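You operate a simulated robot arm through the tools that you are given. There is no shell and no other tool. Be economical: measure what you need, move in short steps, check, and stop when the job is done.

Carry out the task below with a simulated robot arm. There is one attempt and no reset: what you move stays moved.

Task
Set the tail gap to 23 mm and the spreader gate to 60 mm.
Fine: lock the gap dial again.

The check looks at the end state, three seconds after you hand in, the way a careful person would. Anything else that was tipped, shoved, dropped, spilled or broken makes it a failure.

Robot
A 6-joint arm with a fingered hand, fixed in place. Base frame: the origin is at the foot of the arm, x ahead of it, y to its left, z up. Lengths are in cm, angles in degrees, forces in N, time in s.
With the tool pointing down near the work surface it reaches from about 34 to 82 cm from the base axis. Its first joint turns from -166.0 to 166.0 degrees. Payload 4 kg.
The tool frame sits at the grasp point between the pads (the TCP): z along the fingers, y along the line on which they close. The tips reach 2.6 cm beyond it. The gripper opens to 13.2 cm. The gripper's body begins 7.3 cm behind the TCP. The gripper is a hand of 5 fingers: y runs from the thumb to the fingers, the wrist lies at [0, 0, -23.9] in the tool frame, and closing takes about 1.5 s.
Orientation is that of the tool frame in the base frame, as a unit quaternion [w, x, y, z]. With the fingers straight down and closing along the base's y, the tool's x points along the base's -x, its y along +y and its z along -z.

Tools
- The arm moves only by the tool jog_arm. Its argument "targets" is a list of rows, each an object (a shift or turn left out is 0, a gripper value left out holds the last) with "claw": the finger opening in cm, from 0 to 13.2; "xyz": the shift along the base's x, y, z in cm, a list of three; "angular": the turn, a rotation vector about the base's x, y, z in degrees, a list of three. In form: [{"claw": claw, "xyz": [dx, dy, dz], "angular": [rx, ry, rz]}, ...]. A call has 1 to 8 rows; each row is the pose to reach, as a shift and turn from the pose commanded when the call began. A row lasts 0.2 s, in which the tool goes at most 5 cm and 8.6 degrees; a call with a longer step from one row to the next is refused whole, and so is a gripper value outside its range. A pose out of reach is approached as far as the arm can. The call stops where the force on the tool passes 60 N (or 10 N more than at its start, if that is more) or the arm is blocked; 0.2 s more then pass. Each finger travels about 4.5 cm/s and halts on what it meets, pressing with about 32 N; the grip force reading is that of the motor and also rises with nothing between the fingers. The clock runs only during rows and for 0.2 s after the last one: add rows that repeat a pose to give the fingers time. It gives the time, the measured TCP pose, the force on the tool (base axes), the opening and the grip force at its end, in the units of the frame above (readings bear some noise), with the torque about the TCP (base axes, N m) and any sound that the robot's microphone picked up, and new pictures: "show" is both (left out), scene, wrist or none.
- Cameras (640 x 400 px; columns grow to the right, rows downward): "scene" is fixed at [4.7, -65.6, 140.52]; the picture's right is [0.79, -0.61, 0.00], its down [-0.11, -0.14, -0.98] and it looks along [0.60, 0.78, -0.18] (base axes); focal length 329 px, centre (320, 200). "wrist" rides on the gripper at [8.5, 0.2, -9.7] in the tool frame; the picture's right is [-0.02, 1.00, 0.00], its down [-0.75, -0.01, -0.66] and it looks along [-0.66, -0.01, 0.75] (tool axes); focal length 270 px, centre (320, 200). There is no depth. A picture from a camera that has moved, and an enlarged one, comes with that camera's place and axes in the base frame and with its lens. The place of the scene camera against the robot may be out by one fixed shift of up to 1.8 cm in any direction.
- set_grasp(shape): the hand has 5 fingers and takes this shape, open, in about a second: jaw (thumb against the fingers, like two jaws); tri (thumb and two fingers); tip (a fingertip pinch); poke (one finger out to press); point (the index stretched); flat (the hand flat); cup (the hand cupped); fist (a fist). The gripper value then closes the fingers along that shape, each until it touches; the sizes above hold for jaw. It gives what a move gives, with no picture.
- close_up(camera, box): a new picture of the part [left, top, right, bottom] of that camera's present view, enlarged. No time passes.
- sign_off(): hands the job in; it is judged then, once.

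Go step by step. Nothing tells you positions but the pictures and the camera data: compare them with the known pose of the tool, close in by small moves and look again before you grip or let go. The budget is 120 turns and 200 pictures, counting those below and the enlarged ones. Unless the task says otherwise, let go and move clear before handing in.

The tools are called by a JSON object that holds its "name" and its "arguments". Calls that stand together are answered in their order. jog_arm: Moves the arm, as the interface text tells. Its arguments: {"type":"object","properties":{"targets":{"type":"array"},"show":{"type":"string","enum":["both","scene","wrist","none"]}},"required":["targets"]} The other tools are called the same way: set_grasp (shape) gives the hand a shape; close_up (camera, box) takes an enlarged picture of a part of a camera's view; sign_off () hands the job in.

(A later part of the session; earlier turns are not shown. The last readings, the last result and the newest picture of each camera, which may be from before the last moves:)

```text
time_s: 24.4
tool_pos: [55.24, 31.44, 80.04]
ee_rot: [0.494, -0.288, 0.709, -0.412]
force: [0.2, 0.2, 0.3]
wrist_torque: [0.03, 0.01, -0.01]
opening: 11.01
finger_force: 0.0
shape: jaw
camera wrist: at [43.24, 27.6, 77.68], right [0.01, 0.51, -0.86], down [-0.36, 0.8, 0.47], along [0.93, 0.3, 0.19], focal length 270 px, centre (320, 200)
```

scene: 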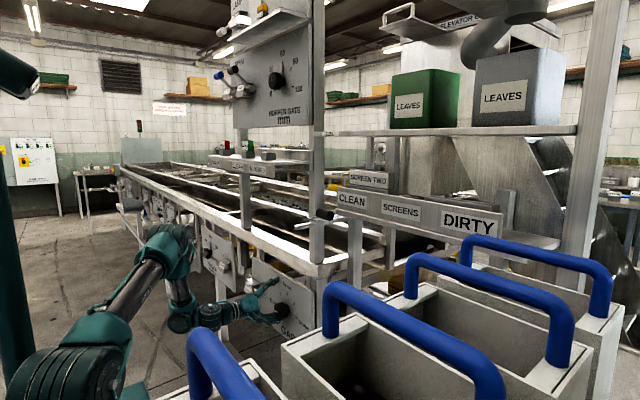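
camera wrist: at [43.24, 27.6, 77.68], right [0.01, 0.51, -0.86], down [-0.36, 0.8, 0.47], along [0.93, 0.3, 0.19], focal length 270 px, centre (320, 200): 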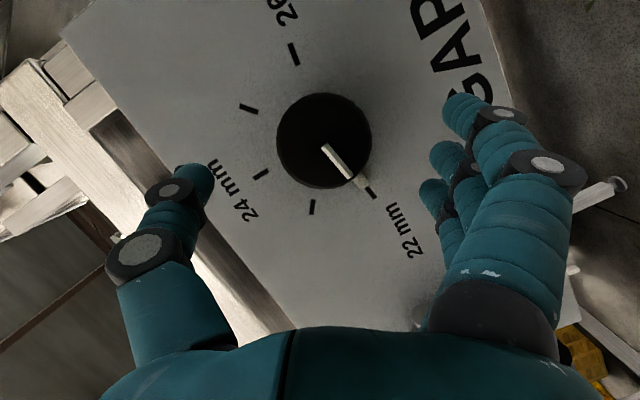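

The dial is now fully in view, knob centre near [61, 29.9, 78.9], 6 cm across, and the pose is fully reachable. I'll advance around it slowly.

{"name": "jog_arm", "arguments": {"targets": [{"xyz": [1.2, -0.9, -0.7]}, {"xyz": [2.4, -1.0, -0.8]}, {"xyz": [3.6, -1.0, -0.8]}, {"xyz": [4.4, -1.0, -0.8]}], "show": "wrist"}}

```text
time_s: 25.4
tool_pos: [59.55, 30.55, 79.46]
ee_rot: [0.494, -0.289, 0.709, -0.412]
force: [-0.6, -0.3, 0.4]
wrist_torque: [0.02, 0.03, -0.01]
opening: 11.02
finger_force: 0.0
shape: jaw
camera wrist: at [47.68, 26.61, 76.87], right [0.01, 0.51, -0.86], down [-0.36, 0.8, 0.47], along [0.93, 0.3, 0.19], focal length 270 px, centre (320, 200)
```

wrist: 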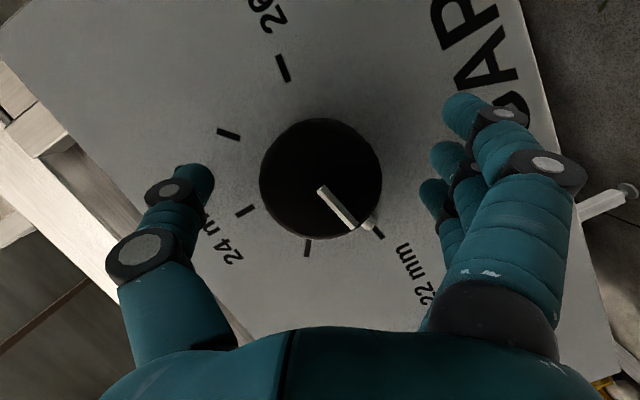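

Well centred. I'll advance a touch and close on the knob.

{"name": "jog_arm", "arguments": {"targets": [{"xyz": [0.5, 0, 0], "claw": 9}, {"xyz": [0.5, 0, 0], "claw": 7}, {"xyz": [0.5, 0, 0], "claw": 5}, {"xyz": [0.5, 0, 0], "claw": 4.5}, {"xyz": [0.5, 0, 0], "claw": 4.5}, {"xyz": [0.5, 0, 0], "claw": 4.5}], "show": "wrist"}}

```text
time_s: 26.8
tool_pos: [60.16, 30.62, 79.44]
ee_rot: [0.494, -0.29, 0.709, -0.412]
force: [2.2, -0.5, 0.1]
wrist_torque: [-0.02, 0.01, -0.01]
opening: 4.25
finger_force: 13.5
shape: jaw
camera wrist: at [48.1, 26.63, 76.92], right [0.01, 0.51, -0.86], down [-0.36, 0.8, 0.47], along [0.93, 0.3, 0.19], focal length 270 px, centre (320, 200)
```

wrist: 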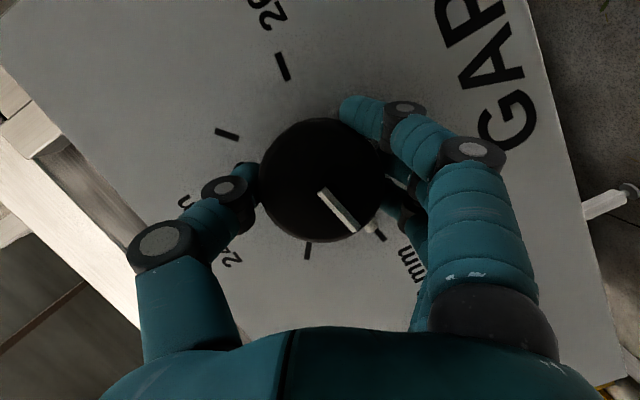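

Gripped. Now I'll turn 45° clockwise (seen from the front), about the knob's axis.

{"name": "jog_arm", "arguments": {"targets": [{"xyz": [0, -0.07, 0.08], "angular": [7.5, 0, 0]}, {"xyz": [0, -0.15, 0.15], "angular": [15, 0, 0]}, {"xyz": [0, -0.24, 0.22], "angular": [22.5, 0, 0]}, {"xyz": [0, -0.34, 0.28], "angular": [30, 0, 0]}, {"xyz": [0, -0.45, 0.32], "angular": [37.5, 0, 0]}, {"xyz": [0, -0.56, 0.35], "angular": [45, 0, 0]}], "show": "wrist"}}

```text
time_s: 28.2
tool_pos: [60.05, 29.88, 79.64]
ee_rot: [0.567, -0.076, 0.813, -0.108]
force: [14.0, 4.3, -3.3]
wrist_torque: [-0.01, -0.01, 0.12]
opening: 3.92
finger_force: 32.2
shape: jaw
camera wrist: at [48.04, 28.96, 75.17], right [0.01, 0.97, -0.24], down [-0.36, 0.23, 0.91], along [0.93, 0.08, 0.35], focal length 270 px, centre (320, 200)
```

wrist: 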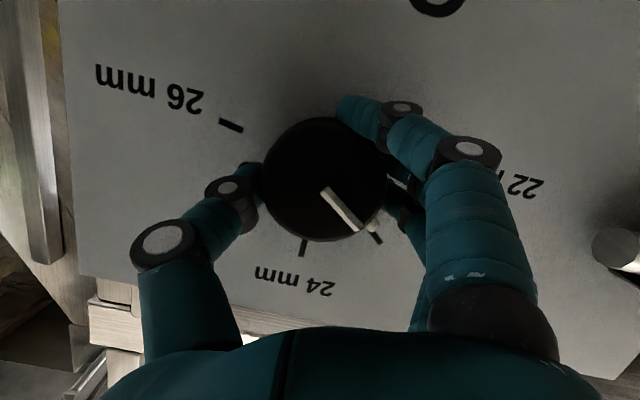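

The pointer now lines up with the tick between 22 and 24. I'll release, back off a little and check.

{"name": "jog_arm", "arguments": {"targets": [{"claw": 6}, {"claw": 8}, {"claw": 10}, {"claw": 11}, {"claw": 11, "xyz": [-1, 0, 0]}, {"claw": 11, "xyz": [-2.5, 0, 0.5]}, {"claw": 11, "xyz": [-4, 0, 1]}], "show": "wrist"}}

{"name": "close_up", "arguments": {"camera": "wrist", "box": [240, 80, 440, 220]}}

```text
time_s: 29.8
tool_pos: [56.07, 29.87, 80.68]
ee_rot: [0.567, -0.077, 0.813, -0.109]
force: [0.5, 0.4, -0.9]
wrist_torque: [-0.01, 0.0, -0.01]
opening: 10.98
finger_force: 0.0
shape: jaw
camera wrist: at [44.06, 28.89, 76.25], right [0.01, 0.97, -0.25], down [-0.36, 0.23, 0.9], along [0.93, 0.08, 0.35], focal length 270 px, centre (320, 200)
```

wrist: 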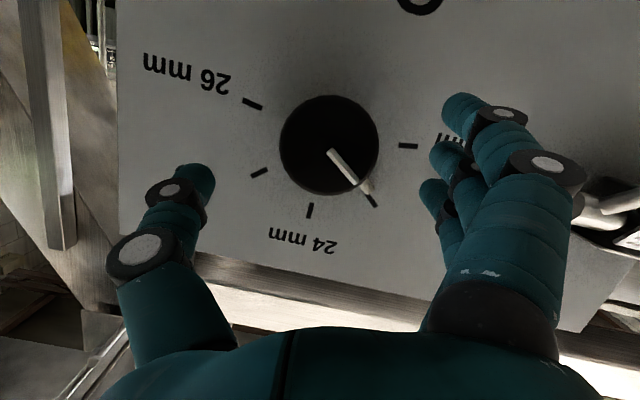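

```text
2.86 times, centred on (340, 150) of wrist
camera zoom: at [44.06, 28.89, 76.25], right [0.01, 0.97, -0.25], down [-0.36, 0.23, 0.9], along [0.93, 0.08, 0.35], focal length 772 px, centre (263, 343)
```

zoom: 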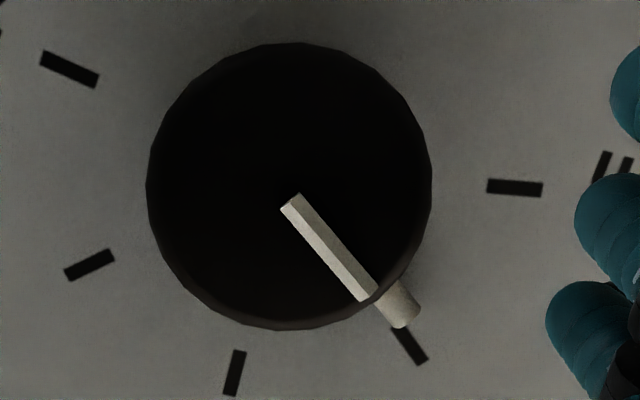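

The dial's ticks are actually 50° apart, and the pointer sits about 4–5° short of 23. I'll regrip and turn it 4.5° further.

{"name": "jog_arm", "arguments": {"targets": [{"xyz": [1.5, 0, -0.5], "claw": 11}, {"xyz": [3, 0, -1]}, {"xyz": [4, 0, -1]}, {"xyz": [4, 0, -1], "claw": 8}, {"xyz": [4, 0, -1], "claw": 6}, {"xyz": [4, 0, -1], "claw": 4.5}, {"xyz": [4, 0, -1], "claw": 4.5}, {"xyz": [4, 0, -1], "claw": 4.5}], "show": "none"}}

{"name": "jog_arm", "arguments": {"targets": [{"claw": 4.3}, {"xyz": [0, -0.03, 0], "angular": [2.5, 0, 0]}, {"xyz": [0, -0.06, 0], "angular": [4.7, 0, 0]}, {"xyz": [0, -0.06, 0], "angular": [4.7, 0, 0]}], "show": "wrist"}}

```text
time_s: 31.6
tool_pos: [60.17, 29.89, 79.77]
ee_rot: [0.567, -0.077, 0.813, -0.11]
force: [-0.1, -1.7, -0.9]
wrist_torque: [0.02, -0.03, -0.01]
opening: 4.57
finger_force: 17.4
shape: jaw
```

```text
time_s: 32.6
tool_pos: [60.09, 29.78, 79.67]
ee_rot: [0.57, -0.053, 0.816, -0.077]
force: [4.5, -11.4, -2.3]
wrist_torque: [-0.07, -0.1, -0.2]
opening: 4.23
finger_force: 32.2
shape: jaw
camera wrist: at [48.11, 29.12, 75.14], right [0.01, 0.99, -0.17], down [-0.36, 0.16, 0.92], along [0.93, 0.05, 0.35], focal length 270 px, centre (320, 200)
```

wrist: 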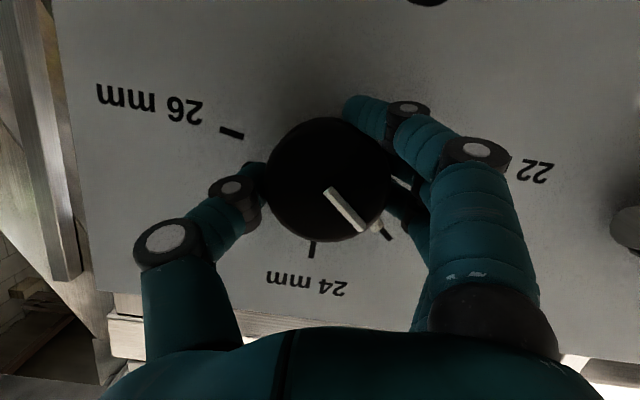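

{"name": "jog_arm", "arguments": {"targets": [{"claw": 6}, {"claw": 8}, {"claw": 10}, {"claw": 11}, {"claw": 11, "xyz": [-1, 0, 0]}, {"claw": 11, "xyz": [-2.5, 0, 1]}, {"claw": 11, "xyz": [-4, 0, 2]}], "show": "none"}}

{"name": "close_up", "arguments": {"camera": "wrist", "box": [240, 100, 440, 240]}}

```text
time_s: 34.2
tool_pos: [55.98, 29.83, 81.88]
ee_rot: [0.57, -0.054, 0.817, -0.076]
force: [-0.6, 0.1, 0.7]
wrist_torque: [-0.02, -0.01, 0.0]
opening: 10.96
finger_force: 0.1
shape: jaw
```

```text
2.86 times, centred on (340, 170) of wrist
camera zoom: at [43.99, 29.21, 77.2], right [0.01, 0.99, -0.17], down [-0.36, 0.16, 0.92], along [0.93, 0.05, 0.35], focal length 772 px, centre (263, 286)
```

zoom: 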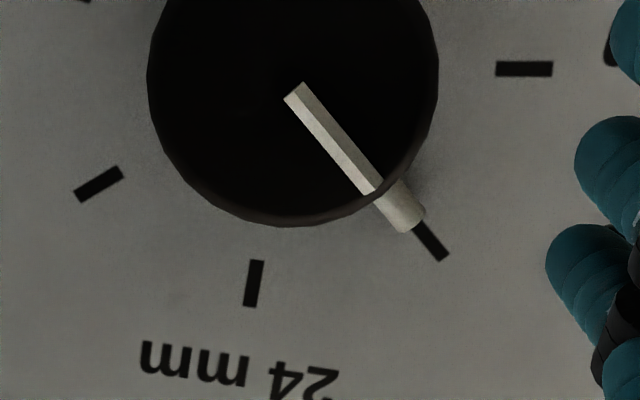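

The pointer now lines up with the 23 tick (40° measured against a tick at ~40°). Next I'll go back to the lock lever, rolling the jaws vertical with the same tilt so the wrist stays in reach.

{"name": "jog_arm", "arguments": {"targets": [{"xyz": [-0.5, 2, 1], "angular": [-8, 0, 0], "claw": 9}, {"xyz": [-1.5, 4, 2], "angular": [-16, 0, 0], "claw": 8}, {"xyz": [-3, 6.5, 2], "angular": [-24, 0, 0]}, {"xyz": [-4.5, 9, 2], "angular": [-32, 0, 0]}, {"xyz": [-6, 12, 2], "angular": [-40, 0, 0]}, {"xyz": [-7, 15, 2], "angular": [-48, 0, 0]}, {"xyz": [-8, 17, 2], "angular": [-56, 0, 0]}, {"xyz": [-9, 19, 2], "angular": [-64, 0, 0]}], "show": "wrist"}}

```text
time_s: 36.0
tool_pos: [48.44, 47.65, 83.79]
ee_rot: [0.449, -0.363, 0.662, -0.478]
force: [-0.5, 0.2, -0.4]
wrist_torque: [0.0, -0.01, -0.01]
opening: 8.06
finger_force: 0.0
shape: jaw
out of reach, approached as far as the arm can: row 8
camera wrist: at [36.45, 42.91, 82.68], right [-0.04, 0.3, -0.95], down [-0.37, 0.88, 0.29], along [0.93, 0.36, 0.07], focal length 270 px, centre (320, 200)
```

wrist: 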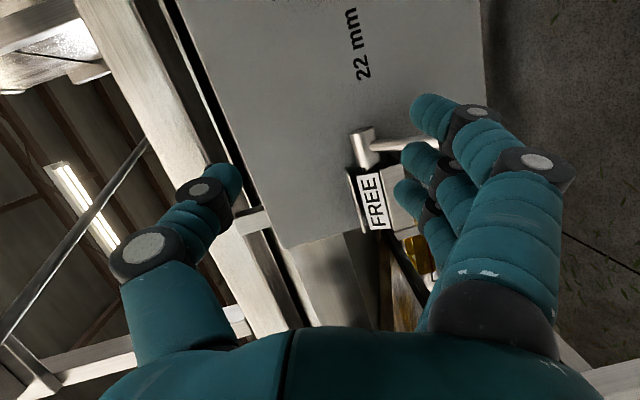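

{"name": "jog_arm", "arguments": {"targets": [{"xyz": [0, 0.9, -3], "angular": [-7.9, -1.4, -0.4]}, {"xyz": [0, 1.9, -6.5], "angular": [-15.9, -2.8, -0.8]}, {"xyz": [0, 1.9, -9.8], "angular": [-15.9, -2.8, -0.8]}], "show": "wrist"}}

```text
time_s: 36.8
tool_pos: [51.24, 47.56, 73.82]
ee_rot: [0.397, -0.441, 0.602, -0.534]
force: [-0.7, -0.1, -0.8]
wrist_torque: [0.02, 0.0, 0.01]
opening: 8.06
finger_force: 0.0
shape: jaw
out of reach, approached as far as the arm can: row 1, 2, 3
camera wrist: at [39.62, 42.4, 74.52], right [-0.1, 0.06, -0.99], down [-0.4, 0.91, 0.1], along [0.91, 0.41, -0.07], focal length 270 px, centre (320, 200)
```

wrist: 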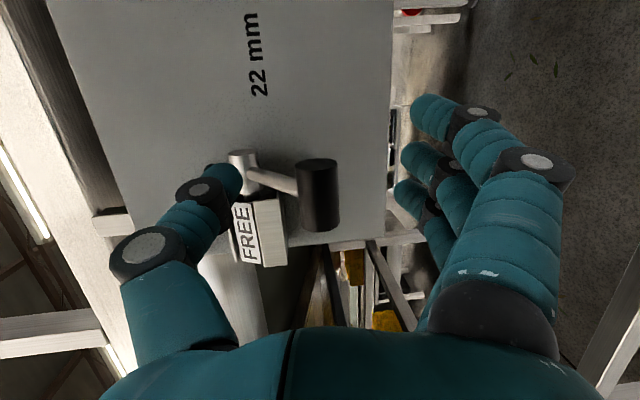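

The grip is straddled again. I'll advance and push up with the fingers.

{"name": "jog_arm", "arguments": {"targets": [{"xyz": [2, 1, -0.3]}, {"xyz": [3.6, 1.5, -0.5]}, {"xyz": [3.6, 1.5, 1.5]}, {"xyz": [3.4, 1.5, 3.5]}, {"xyz": [3.2, 1.5, 5.5]}], "show": "wrist"}}

```text
time_s: 38.0
tool_pos: [54.49, 48.88, 79.04]
ee_rot: [0.398, -0.441, 0.602, -0.534]
force: [-0.7, 1.1, -2.4]
wrist_torque: [0.05, 0.03, 0.04]
opening: 8.13
finger_force: 0.1
shape: jaw
camera wrist: at [42.8, 43.65, 79.85], right [-0.1, 0.06, -0.99], down [-0.4, 0.91, 0.1], along [0.91, 0.41, -0.07], focal length 270 px, centre (320, 200)
```

wrist: 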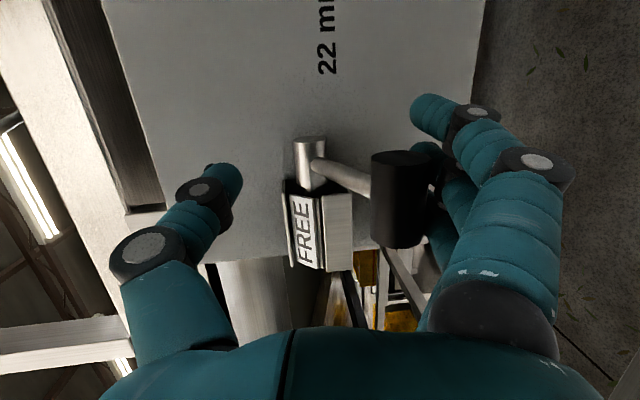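

The fingers are lifting the grip. Continuing upward until the stop.

{"name": "jog_arm", "arguments": {"targets": [{"xyz": [-0.2, 0, 1.5]}, {"xyz": [-0.2, 0, 3]}, {"xyz": [0, 0, 4.5]}, {"xyz": [0.2, 0, 6]}, {"xyz": [0.4, 0, 7.2]}], "show": "wrist"}}

```text
time_s: 39.2
tool_pos: [55.17, 49.0, 86.18]
ee_rot: [0.398, -0.44, 0.602, -0.534]
force: [-0.9, 1.3, -3.3]
wrist_torque: [0.03, 0.05, 0.03]
opening: 8.16
finger_force: 0.2
shape: jaw
camera wrist: at [43.34, 43.86, 87.04], right [-0.1, 0.06, -0.99], down [-0.4, 0.91, 0.1], along [0.91, 0.41, -0.07], focal length 270 px, centre (320, 200)
```

wrist: 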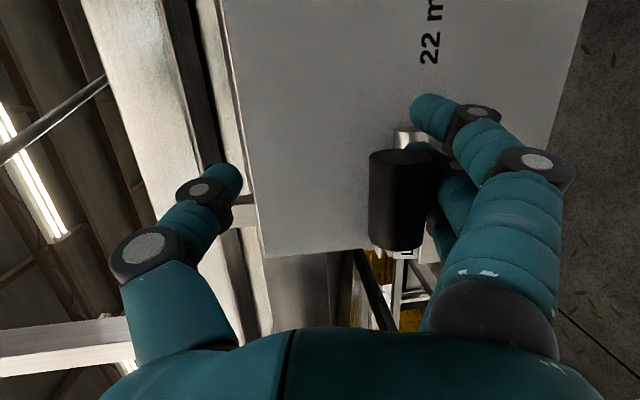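

{"name": "jog_arm", "arguments": {"targets": [{"xyz": [0.2, 0, 1]}, {"xyz": [0.4, 0, 2]}, {"xyz": [0.4, 0, 3]}], "show": "wrist"}}

```text
time_s: 40.0
tool_pos: [55.44, 49.06, 89.05]
ee_rot: [0.396, -0.441, 0.603, -0.534]
force: [5.7, 2.7, -22.6]
wrist_torque: [0.4, -0.2, 0.16]
opening: 8.68
finger_force: 0.1
shape: jaw
camera wrist: at [43.71, 43.84, 89.86], right [-0.1, 0.06, -0.99], down [-0.4, 0.91, 0.1], along [0.91, 0.41, -0.07], focal length 270 px, centre (320, 200)
```

wrist: 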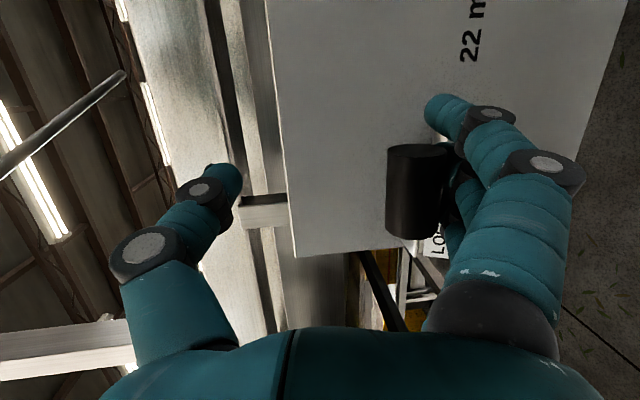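

The stop is reached (22 N) and the label shows "LO…". I'll lower slightly to unload, back out, and check both label and dial.

{"name": "jog_arm", "arguments": {"targets": [{"xyz": [0, 0, -1.2]}, {"xyz": [-2.5, 0.5, -1.5]}, {"xyz": [-5, 1, -2]}, {"xyz": [-7, 1, -2]}], "show": "both"}}

```text
time_s: 41.0
tool_pos: [48.95, 49.46, 87.11]
ee_rot: [0.397, -0.447, 0.606, -0.524]
force: [-0.3, 0.4, 0.8]
wrist_torque: [-0.03, -0.04, 0.01]
opening: 8.07
finger_force: 0.0
shape: jaw
out of reach, approached as far as the arm can: row 3, 4
camera wrist: at [37.42, 44.12, 88.12], right [-0.12, 0.07, -0.99], down [-0.41, 0.91, 0.11], along [0.9, 0.42, -0.08], focal length 270 px, centre (320, 200)
```

scene: 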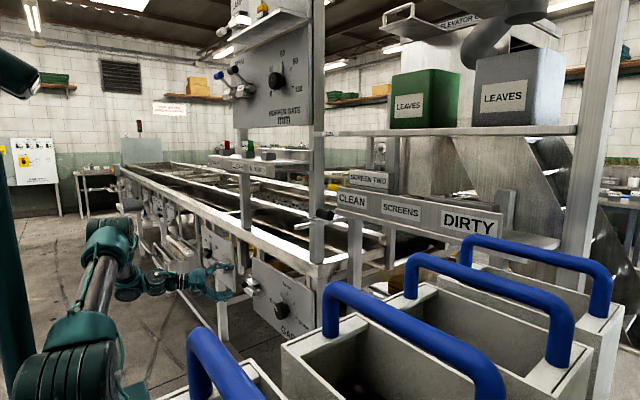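
wrist: 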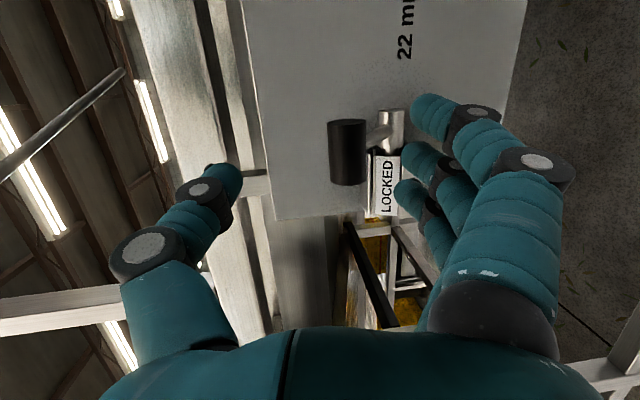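

{"name": "close_up", "arguments": {"camera": "scene", "box": [235, 250, 325, 340]}}

```text
4.44 times, centred on (280, 295) of scene
camera zoom: at [4.7, -65.6, 140.52], right [0.79, -0.61, 0.0], down [-0.11, -0.14, -0.98], along [0.6, 0.78, -0.18], focal length 1463 px, centre (498, -222)
```

zoom: 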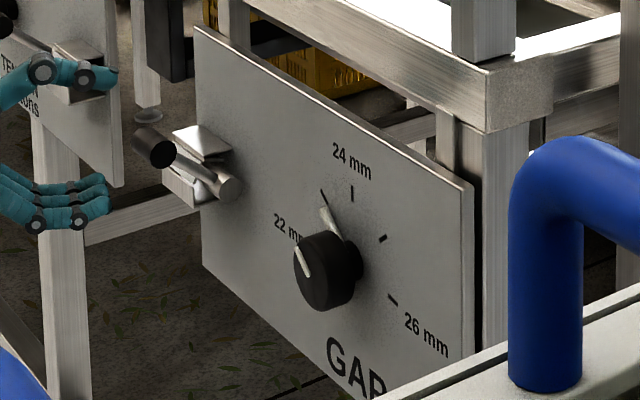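

The gap is set to 23 and LOCKED. Now for the gate rod: its handle is near [61.7, 6.1, 119]. I'll raise the hand away from the frame and turn it to point down.

{"name": "jog_arm", "arguments": {"targets": [{"xyz": [-0.5, 0, 4], "angular": [5.3, 4.0, -4.5]}, {"xyz": [-1, -1, 8], "angular": [10.6, 8.0, -9]}, {"xyz": [-1.5, -2, 12], "angular": [15.9, 12, -13.5]}, {"xyz": [-2, -4, 16], "angular": [21.2, 16, -18]}, {"xyz": [-2.5, -6, 20], "angular": [26.5, 20, -22.5]}, {"xyz": [-3, -8, 24], "angular": [31.8, 24, -27]}, {"xyz": [-3.5, -10, 28], "angular": [37.1, 28, -31.5]}, {"xyz": [-4, -12, 32], "angular": [42.4, 32, -36]}], "show": "scene"}}

```text
time_s: 42.8
tool_pos: [44.67, 34.61, 114.31]
ee_rot: [0.177, -0.198, 0.935, -0.237]
force: [-0.1, -0.3, -0.8]
wrist_torque: [-0.01, -0.03, -0.02]
opening: 8.01
finger_force: 0.1
shape: jaw
out of reach, approached as far as the arm can: row 6, 7, 8
```

scene: 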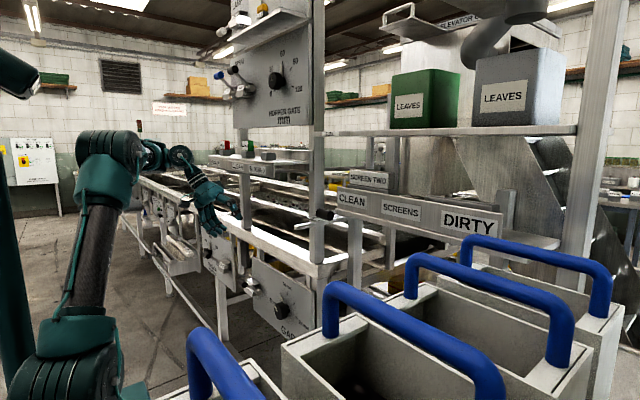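

{"name": "jog_arm", "arguments": {"targets": [{"xyz": [0, -2, 3], "angular": [4.6, 3.4, -3.9]}, {"xyz": [0, -5, 6], "angular": [9.2, 6.9, -7.7]}, {"xyz": [0, -8, 9], "angular": [13.8, 10.3, -11.6]}, {"xyz": [0, -11, 12], "angular": [18.4, 13.7, -15.4]}, {"xyz": [0, -14, 15], "angular": [23, 17.2, -19.3]}, {"xyz": [0, -17, 18], "angular": [27.6, 20.6, -23.1]}, {"xyz": [0, -21, 18], "angular": [27.6, 20.6, -23.1]}, {"xyz": [0, -25, 18], "angular": [27.6, 20.6, -23.1]}], "show": "wrist"}}

```text
time_s: 44.6
tool_pos: [44.94, 8.94, 132.56]
ee_rot: [-0.004, 0.001, 1.0, -0.007]
force: [-0.7, 0.4, -0.5]
wrist_torque: [-0.01, 0.04, 0.02]
opening: 8.01
finger_force: 0.0
shape: jaw
out of reach, approached as far as the arm can: row 1, 2, 3, 4, 5
camera wrist: at [36.61, 9.37, 142.24], right [0.02, 1.0, -0.01], down [0.76, -0.01, 0.65], along [0.65, -0.03, -0.76], focal length 270 px, centre (320, 200)
```

wrist: 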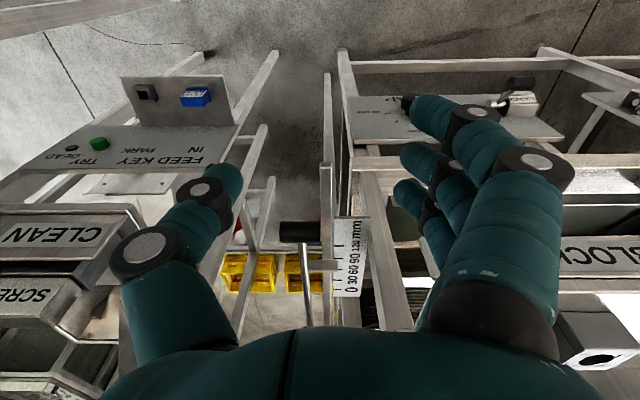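

{"name": "close_up", "arguments": {"camera": "wrist", "box": [270, 205, 390, 310]}}

```text
3.81 times, centred on (330, 258) of wrist
camera zoom: at [36.61, 9.37, 142.24], right [0.02, 1.0, -0.01], down [0.76, -0.01, 0.65], along [0.65, -0.03, -0.76], focal length 1030 px, centre (282, -19)
```

zoom: 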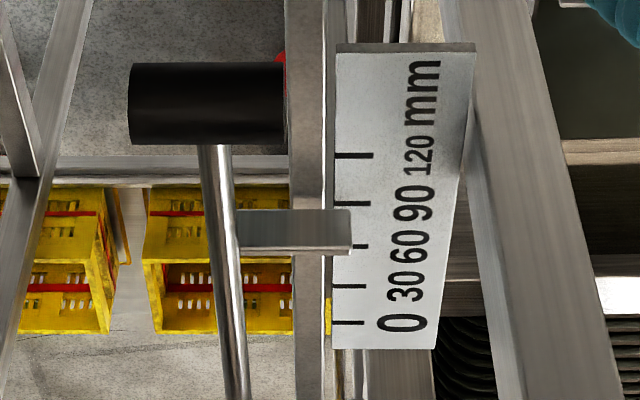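

The gate flag is a thin vertical plate; working out its parallax it stands at roughly 87 mm on a 1:1 scale (tick 60 at x≈74), so it needs pushing about 2.7 cm in +x. I'll close the hand and come down in front of the T-handle.

{"name": "jog_arm", "arguments": {"targets": [{"xyz": [1, -1.5, -3], "claw": 5}, {"xyz": [2.5, -3, -6], "claw": 2}, {"xyz": [4, -4, -9], "claw": 0}, {"xyz": [5, -4, -12], "claw": 0}, {"xyz": [5, -4, -12], "claw": 0}, {"xyz": [5, -4, -12], "claw": 0}, {"xyz": [5, -4, -12], "claw": 0}], "show": "both"}}

```text
time_s: 46.2
tool_pos: [49.84, 5.13, 120.5]
ee_rot: [-0.004, 0.0, 1.0, -0.007]
force: [0.2, -0.6, -0.2]
wrist_torque: [-0.01, 0.01, -0.02]
opening: 0.0
finger_force: 32.0
shape: jaw
camera wrist: at [41.54, 5.38, 130.12], right [0.02, 1.0, -0.01], down [0.76, -0.01, 0.65], along [0.65, -0.02, -0.76], focal length 270 px, centre (320, 200)
```

scene: 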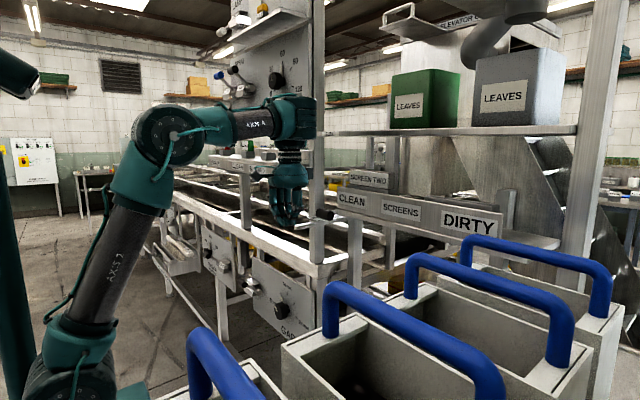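
wrist: 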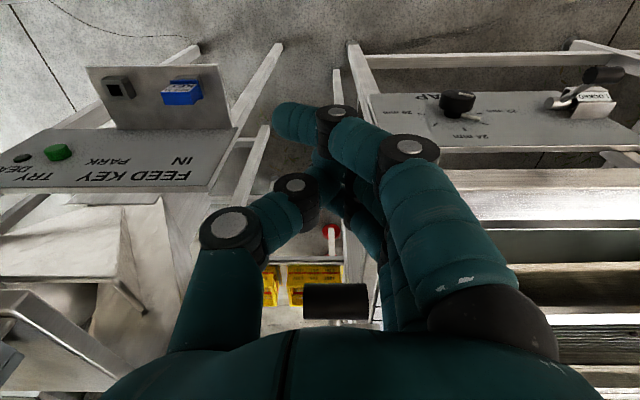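

The handle is straight ahead at x≈61.8, y≈6.2. I'll advance towards it.

{"name": "jog_arm", "arguments": {"targets": [{"xyz": [2, 0.5, 0], "claw": 0}, {"xyz": [4, 0.5, 0]}, {"xyz": [5.5, 0.5, 0]}], "show": "both"}}

{"name": "close_up", "arguments": {"camera": "scene", "box": [260, 170, 370, 240]}}

```text
time_s: 47.0
tool_pos: [55.23, 5.68, 120.52]
ee_rot: [-0.004, -0.001, 1.0, -0.007]
force: [-0.3, 0.6, -0.1]
wrist_torque: [-0.01, -0.01, 0.0]
opening: 0.0
finger_force: 32.3
shape: jaw
camera wrist: at [46.86, 5.93, 130.19], right [0.02, 1.0, -0.01], down [0.76, -0.01, 0.65], along [0.65, -0.02, -0.76], focal length 270 px, centre (320, 200)
```

scene: 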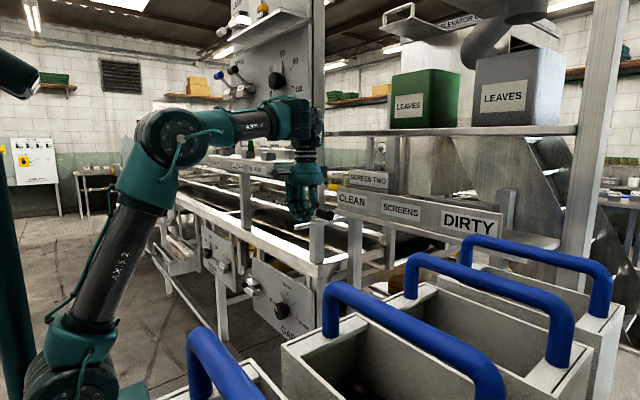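
wrist: 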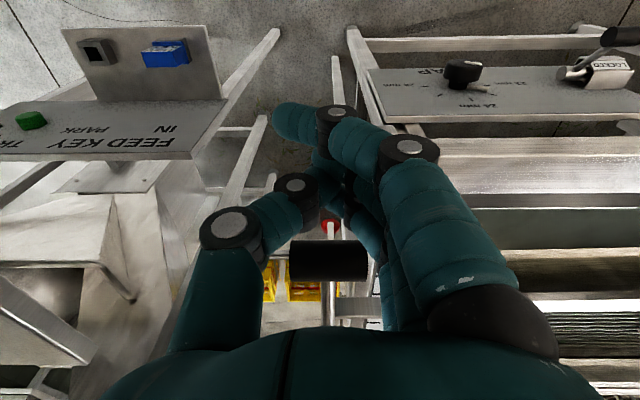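

```text
5.71 times, centred on (315, 205) of scene
camera zoom: at [4.7, -65.6, 140.52], right [0.79, -0.61, 0.0], down [-0.11, -0.14, -0.98], along [0.6, 0.78, -0.18], focal length 1881 px, centre (349, 171)
```

zoom: 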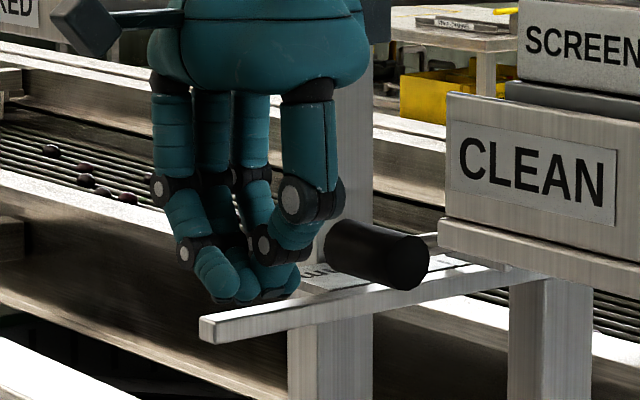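

The fingers are about 1–2 cm short of the handle. I'll push forward in small steps, watching the flag.

{"name": "jog_arm", "arguments": {"targets": [{"xyz": [0.7, 0, 0]}, {"xyz": [1.4, 0, 0]}, {"xyz": [2, 0, 0]}], "show": "wrist"}}

{"name": "close_up", "arguments": {"camera": "scene", "box": [260, 170, 370, 240]}}

```text
time_s: 47.8
tool_pos: [57.2, 5.72, 120.68]
ee_rot: [-0.005, 0.001, 1.0, -0.008]
force: [-2.0, 0.3, -0.3]
wrist_torque: [-0.03, 0.07, 0.0]
opening: 0.0
finger_force: 31.8
shape: jaw
camera wrist: at [48.9, 6.05, 130.28], right [0.02, 1.0, -0.01], down [0.76, -0.01, 0.65], along [0.65, -0.02, -0.76], focal length 270 px, centre (320, 200)
```

wrist: 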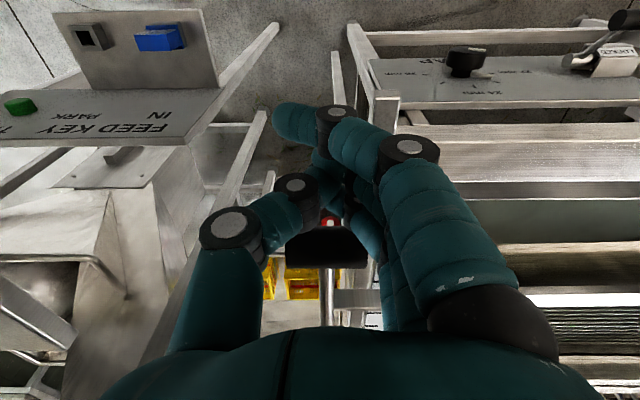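

```text
5.71 times, centred on (315, 205) of scene
camera zoom: at [4.7, -65.6, 140.52], right [0.79, -0.61, 0.0], down [-0.11, -0.14, -0.98], along [0.6, 0.78, -0.18], focal length 1881 px, centre (349, 171)
```

zoom: 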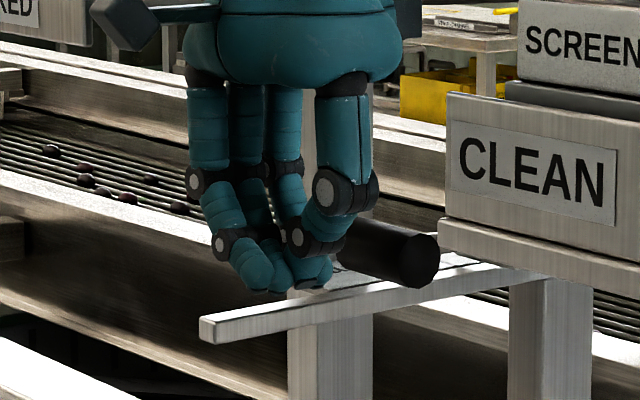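

Contact: the handle has moved ~0.6 cm. I'll push 1.4 cm more, then back off to read the flag.

{"name": "jog_arm", "arguments": {"targets": [{"xyz": [0.5, 0, 0]}, {"xyz": [1.0, 0, 0]}, {"xyz": [1.4, 0, 0]}], "show": "none"}}

{"name": "jog_arm", "arguments": {"targets": [{"xyz": [-1.5, 0, 0]}, {"xyz": [-4, 0, 2]}, {"xyz": [-6, 0, 6]}, {"xyz": [-6, 0, 10]}, {"xyz": [-6, 1, 13]}], "show": "none"}}

{"name": "close_up", "arguments": {"camera": "wrist", "box": [220, 180, 420, 320]}}

```text
time_s: 48.6
tool_pos: [58.77, 5.61, 120.61]
ee_rot: [-0.004, -0.001, 1.0, -0.007]
force: [-2.7, 0.6, -0.4]
wrist_torque: [-0.01, 0.05, -0.03]
opening: 0.0
finger_force: 32.7
shape: jaw
```

```text
time_s: 49.8
tool_pos: [52.58, 6.81, 133.77]
ee_rot: [-0.003, 0.0, 1.0, -0.008]
force: [0.1, 0.1, 0.6]
wrist_torque: [0.01, -0.02, 0.03]
opening: 0.0
finger_force: 32.4
shape: jaw
```

```text
2.86 times, centred on (320, 250) of wrist
camera zoom: at [44.26, 7.11, 143.42], right [0.02, 1.0, -0.01], down [0.76, -0.01, 0.65], along [0.65, -0.02, -0.76], focal length 772 px, centre (320, 57)
```

zoom: 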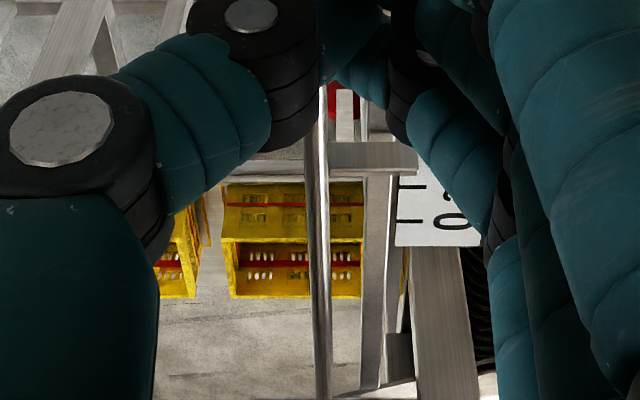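

{"name": "jog_arm", "arguments": {"targets": [{"claw": 4}, {"claw": 8}, {"claw": 12}, {"claw": 13}, {"claw": 13}, {"claw": 13}, {"claw": 13}], "show": "none"}}

{"name": "close_up", "arguments": {"camera": "wrist", "box": [280, 170, 400, 260]}}

```text
time_s: 51.4
tool_pos: [52.62, 6.7, 133.67]
ee_rot: [-0.005, 0.0, 1.0, -0.007]
force: [1.6, -0.5, 0.8]
wrist_torque: [-0.01, -0.01, 0.01]
opening: 11.5
finger_force: 0.1
shape: jaw
```

```text
4.44 times, centred on (340, 215) of wrist
camera zoom: at [44.27, 7.1, 143.39], right [0.02, 1.0, -0.01], down [0.76, -0.01, 0.65], along [0.65, -0.02, -0.76], focal length 1201 px, centre (231, 133)
```

zoom: 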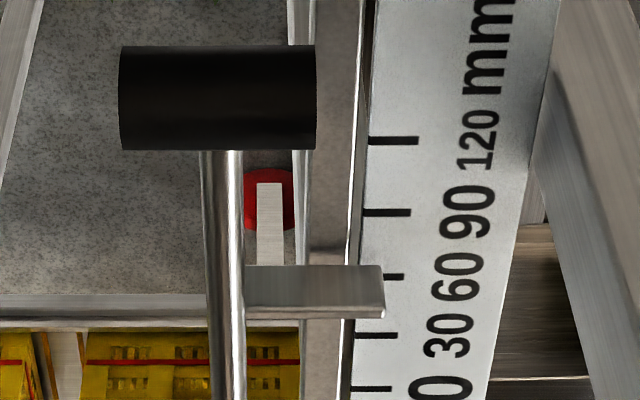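

The flag now reads roughly 63–65 mm. I'll take a closer look from the scene side to judge the flag's height over the scale.

{"name": "close_up", "arguments": {"camera": "scene", "box": [315, 200, 365, 230]}}

{"name": "jog_arm", "arguments": {"targets": [{"xyz": [-3, 0, -4]}, {"xyz": [-5, 0, -8]}, {"xyz": [-5, 0, -11]}], "show": "none"}}

{"name": "close_up", "arguments": {"camera": "wrist", "box": [280, 240, 400, 330]}}

```text
12.80 times, centred on (340, 215) of scene
camera zoom: at [4.7, -65.6, 140.52], right [0.79, -0.61, 0.0], down [-0.11, -0.14, -0.98], along [0.6, 0.78, -0.18], focal length 4213 px, centre (64, 8)
```

zoom: 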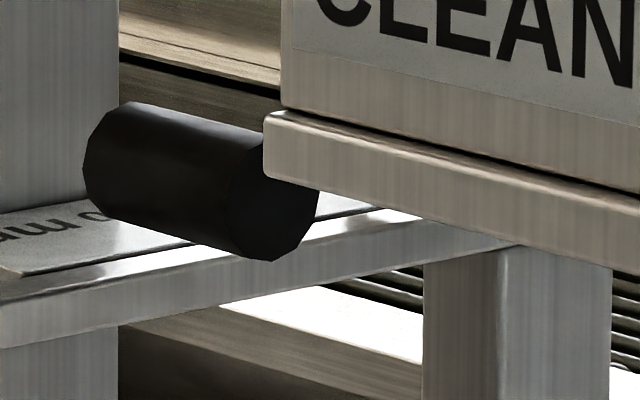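

```text
time_s: 52.2
tool_pos: [47.92, 6.58, 122.9]
ee_rot: [-0.003, 0.003, 1.0, -0.007]
force: [0.7, 0.1, 0.8]
wrist_torque: [0.0, -0.07, 0.01]
opening: 12.99
finger_force: 0.1
shape: jaw
out of reach, approached as far as the arm can: row 3
```

```text
4.44 times, centred on (340, 285) of wrist
camera zoom: at [39.56, 7.06, 132.51], right [0.03, 1.0, -0.01], down [0.76, -0.01, 0.65], along [0.65, -0.03, -0.76], focal length 1201 px, centre (231, -178)
```

zoom: 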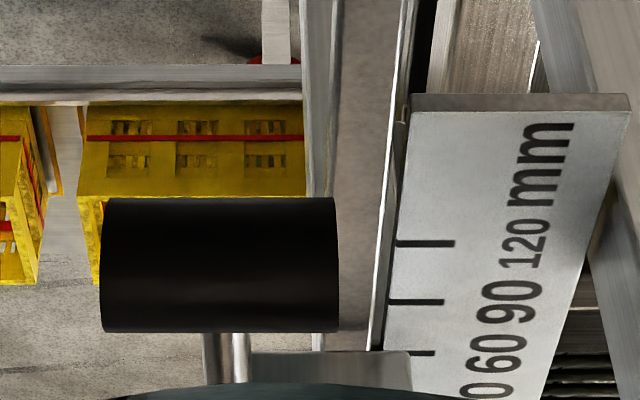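

Comparing two views, the flag hangs ~0.5 cm above the scale, giving a true reading of about 68 mm. I'll push about 0.8 cm more with the same closed hand.

{"name": "jog_arm", "arguments": {"targets": [{"xyz": [2, -0.5, -1], "claw": 8}, {"xyz": [4, -0.9, -2.3], "claw": 4}, {"xyz": [6, -0.9, -2.3], "claw": 0}, {"xyz": [7, -0.9, -2.3], "claw": 0}, {"xyz": [7, -0.9, -2.3], "claw": 0}, {"xyz": [7, -0.9, -2.3], "claw": 0}, {"xyz": [7, -0.9, -2.3], "claw": 0}, {"xyz": [7, -0.9, -2.3], "claw": 0}], "show": "wrist"}}

```text
time_s: 54.0
tool_pos: [54.78, 5.99, 120.72]
ee_rot: [-0.005, 0.0, 1.0, -0.007]
force: [-0.2, 0.2, 0.0]
wrist_torque: [0.0, 0.0, -0.02]
opening: 0.0
finger_force: 14.9
shape: jaw
camera wrist: at [46.44, 6.26, 130.45], right [0.02, 1.0, -0.01], down [0.76, -0.01, 0.65], along [0.65, -0.02, -0.76], focal length 270 px, centre (320, 200)
```

wrist: 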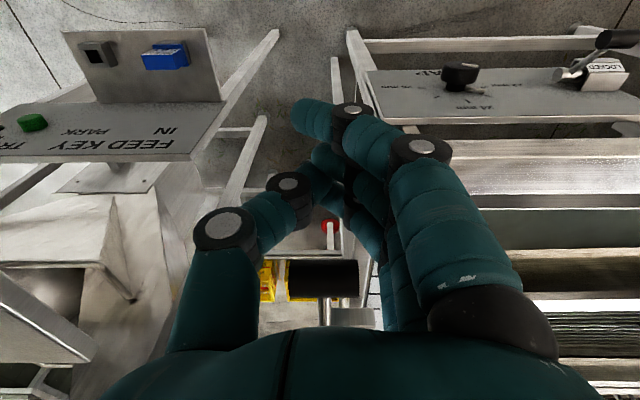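

{"name": "jog_arm", "arguments": {"targets": [{"xyz": [1.5, -0.3, 0], "claw": 0}, {"xyz": [3, -0.3, 0]}, {"xyz": [3.8, -0.3, 0]}, {"xyz": [4.3, -0.3, 0]}, {"xyz": [4.6, -0.3, 0]}], "show": "none"}}

{"name": "jog_arm", "arguments": {"targets": [{"xyz": [-1.5, 0, 0]}, {"xyz": [-4, 0, 2]}, {"xyz": [-6, 0, 6], "claw": 3}, {"xyz": [-7, 0, 10], "claw": 8}, {"xyz": [-7, 1, 13], "claw": 13}, {"xyz": [-7, 1, 13], "claw": 13}, {"xyz": [-7, 1, 13], "claw": 13}, {"xyz": [-7, 1, 13], "claw": 13}], "show": "none"}}

{"name": "close_up", "arguments": {"camera": "wrist", "box": [280, 170, 400, 260]}}

```text
time_s: 55.2
tool_pos: [58.84, 5.53, 120.73]
ee_rot: [-0.006, -0.001, 1.0, -0.008]
force: [0.5, -0.2, 0.1]
wrist_torque: [-0.03, 0.01, -0.01]
opening: 0.01
finger_force: 31.9
shape: jaw
```

```text
time_s: 57.0
tool_pos: [52.23, 6.61, 133.72]
ee_rot: [-0.005, 0.0, 1.0, -0.007]
force: [-0.7, 0.4, 0.9]
wrist_torque: [0.02, 0.02, -0.06]
opening: 9.81
finger_force: 0.1
shape: jaw
```

```text
4.44 times, centred on (340, 215) of wrist
camera zoom: at [43.89, 7.01, 143.42], right [0.02, 1.0, -0.01], down [0.76, -0.01, 0.65], along [0.65, -0.02, -0.76], focal length 1201 px, centre (231, 133)
```

zoom: 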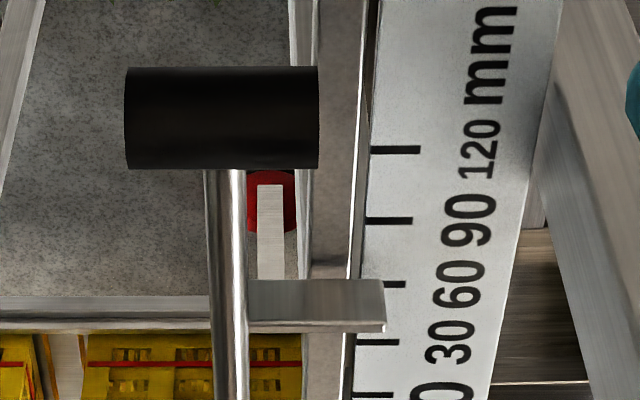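

Now about 64–65 mm; roughly 0.5 cm more to go. I'll repeat the push slightly deeper.

{"name": "jog_arm", "arguments": {"targets": [{"xyz": [0, -0.5, -4], "claw": 8}, {"xyz": [0, -1, -8], "claw": 4}, {"xyz": [0.5, -1, -12], "claw": 0}, {"xyz": [2, -1, -13], "claw": 0}, {"xyz": [3, -1, -13], "claw": 0}, {"xyz": [3, -1, -13], "claw": 0}, {"xyz": [3, -1, -13], "claw": 0}, {"xyz": [3, -1, -13], "claw": 0}], "show": "none"}}

{"name": "jog_arm", "arguments": {"targets": [{"xyz": [1.5, 0, 0], "claw": 0}, {"xyz": [3, 0, 0]}, {"xyz": [3.8, 0, 0]}, {"xyz": [4.2, 0, 0]}, {"xyz": [4.5, 0, 0]}, {"xyz": [4.5, 0, 0]}], "show": "none"}}

{"name": "jog_arm", "arguments": {"targets": [{"xyz": [-1.5, 0, 0]}, {"xyz": [-4, 0, 2]}, {"xyz": [-6, 0, 6], "claw": 3}, {"xyz": [-7.5, 0, 10], "claw": 8}, {"xyz": [-7.5, 1, 13], "claw": 13}, {"xyz": [-7.5, 1, 13], "claw": 13}, {"xyz": [-7.5, 1, 13], "claw": 13}, {"xyz": [-7.5, 1, 13], "claw": 13}], "show": "none"}}

{"name": "close_up", "arguments": {"camera": "wrist", "box": [280, 170, 400, 260]}}

```text
time_s: 58.8
tool_pos: [55.33, 5.43, 120.65]
ee_rot: [-0.004, -0.001, 1.0, -0.008]
force: [-0.5, -0.3, 0.6]
wrist_torque: [-0.01, -0.01, 0.0]
opening: 0.01
finger_force: 32.1
shape: jaw
```

```text
time_s: 60.2
tool_pos: [58.64, 5.53, 120.84]
ee_rot: [-0.012, 0.0, 1.0, -0.009]
force: [0.2, 0.0, -0.2]
wrist_torque: [-0.02, 0.01, -0.03]
opening: 0.0
finger_force: 31.5
shape: jaw
```

```text
time_s: 62.0
tool_pos: [52.48, 6.41, 133.72]
ee_rot: [-0.005, 0.0, 1.0, -0.007]
force: [0.0, 1.1, 0.7]
wrist_torque: [-0.03, -0.04, 0.01]
opening: 9.82
finger_force: 0.0
shape: jaw
```

```text
4.44 times, centred on (340, 215) of wrist
camera zoom: at [44.07, 6.76, 143.35], right [0.02, 1.0, -0.01], down [0.76, -0.01, 0.65], along [0.65, -0.02, -0.76], focal length 1201 px, centre (231, 133)
```

zoom: 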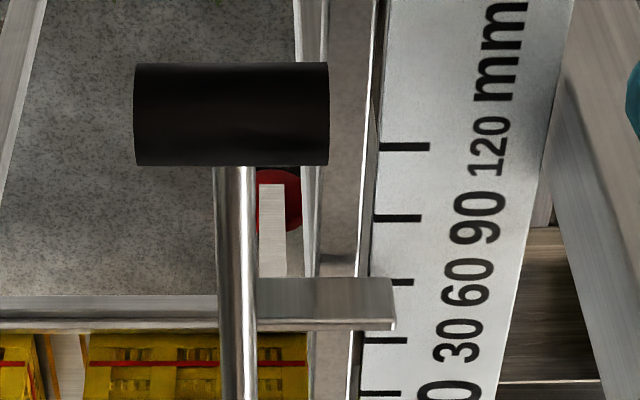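

The last push stalled without tool force, so the wrist was probably meeting the post or shelf above. I'll check the scene before continuing.

{"name": "close_up", "arguments": {"camera": "scene", "box": [200, 0, 640, 270]}}

{"name": "close_up", "arguments": {"camera": "scene", "box": [210, 0, 350, 140]}}

```text
1.45 times, centred on (420, 135) of scene
camera zoom: at [4.7, -65.6, 140.52], right [0.79, -0.61, 0.0], down [-0.11, -0.14, -0.98], along [0.6, 0.78, -0.18], focal length 479 px, centre (174, 294)
```

zoom: 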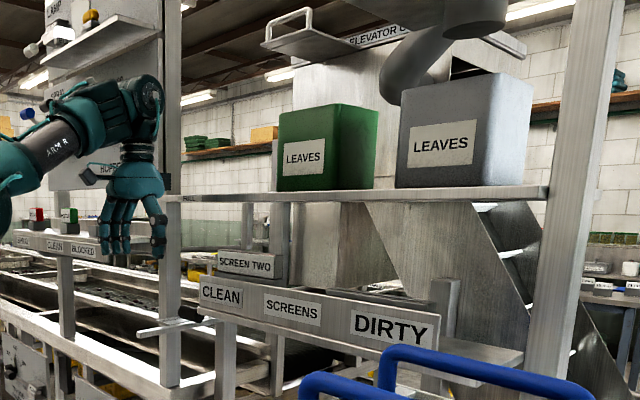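

```text
2.86 times, centred on (280, 70) of scene
camera zoom: at [4.7, -65.6, 140.52], right [0.79, -0.61, 0.0], down [-0.11, -0.14, -0.98], along [0.6, 0.78, -0.18], focal length 940 px, centre (434, 571)
```

zoom: 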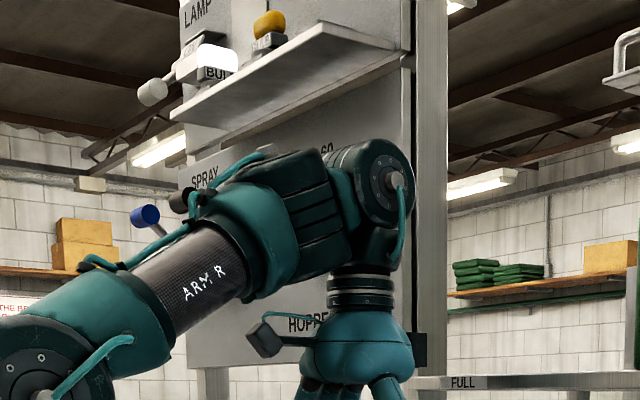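

Nothing has shifted; the wrist link simply met the structure near the post. I'll tilt the hand forward 25° so the wrist stays back, then push with the fingertips.

{"name": "jog_arm", "arguments": {"targets": [{"angular": [0, -8, 0], "xyz": [-1, -0.5, -2], "claw": 8}, {"angular": [0, -16, 0], "xyz": [-1, -1, -5], "claw": 4}, {"angular": [0, -25, 0], "xyz": [-1, -1, -9], "claw": 0}, {"angular": [0, -25, 0], "xyz": [0, -1, -12.5], "claw": 0}, {"angular": [0, -25, 0], "xyz": [1, -1, -12.5], "claw": 0}, {"angular": [0, -25, 0], "xyz": [1, -1, -12.5], "claw": 0}, {"angular": [0, -25, 0], "xyz": [1, -1, -12.5], "claw": 0}], "show": "wrist"}}

{"name": "close_up", "arguments": {"camera": "scene", "box": [260, 170, 370, 240]}}

```text
refused: row 3 steps farther than a row can; nothing moved
```

```text
5.71 times, centred on (315, 205) of scene
camera zoom: at [4.7, -65.6, 140.52], right [0.79, -0.61, 0.0], down [-0.11, -0.14, -0.98], along [0.6, 0.78, -0.18], focal length 1881 px, centre (349, 171)
```

zoom: 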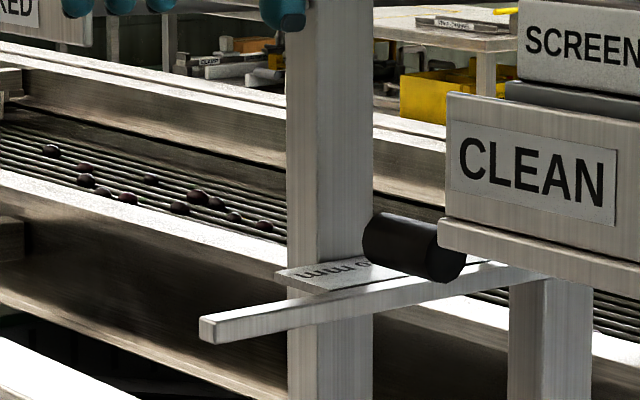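

The step was refused for its turn size; I'll resend with 8° steps.

{"name": "jog_arm", "arguments": {"targets": [{"angular": [0, -8, 0], "xyz": [-1, -0.5, -2], "claw": 8}, {"angular": [0, -16, 0], "xyz": [-1, -1, -5], "claw": 4}, {"angular": [0, -24, 0], "xyz": [-1, -1, -9], "claw": 0}, {"angular": [0, -24, 0], "xyz": [0, -1, -12.5], "claw": 0}, {"angular": [0, -24, 0], "xyz": [1, -1, -12.5], "claw": 0}, {"angular": [0, -24, 0], "xyz": [1, -1, -12.5], "claw": 0}, {"angular": [0, -24, 0], "xyz": [1, -1, -12.5], "claw": 0}], "show": "wrist"}}

{"name": "close_up", "arguments": {"camera": "scene", "box": [260, 170, 370, 240]}}

```text
time_s: 63.6
tool_pos: [57.43, 6.28, 131.92]
ee_rot: [0.202, 0.001, 0.979, -0.007]
force: [-0.8, 0.2, 0.0]
wrist_torque: [0.0, -0.02, 0.03]
opening: 0.02
finger_force: 29.9
shape: jaw
out of reach, approached as far as the arm can: row 2, 3, 4, 5, 6, 7
camera wrist: at [45.79, 6.66, 137.39], right [0.02, 1.0, 0.0], down [0.43, -0.01, 0.9], along [0.9, -0.02, -0.43], focal length 270 px, centre (320, 200)
```

wrist: 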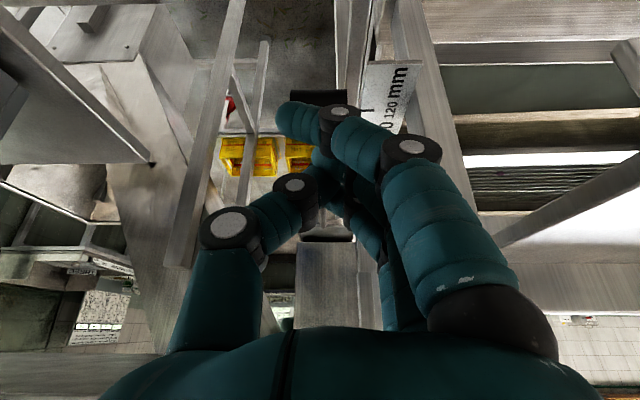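

```text
5.71 times, centred on (315, 205) of scene
camera zoom: at [4.7, -65.6, 140.52], right [0.79, -0.61, 0.0], down [-0.11, -0.14, -0.98], along [0.6, 0.78, -0.18], focal length 1881 px, centre (349, 171)
```

zoom: 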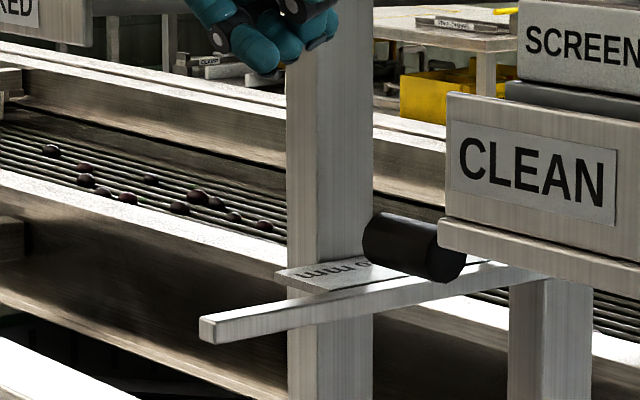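

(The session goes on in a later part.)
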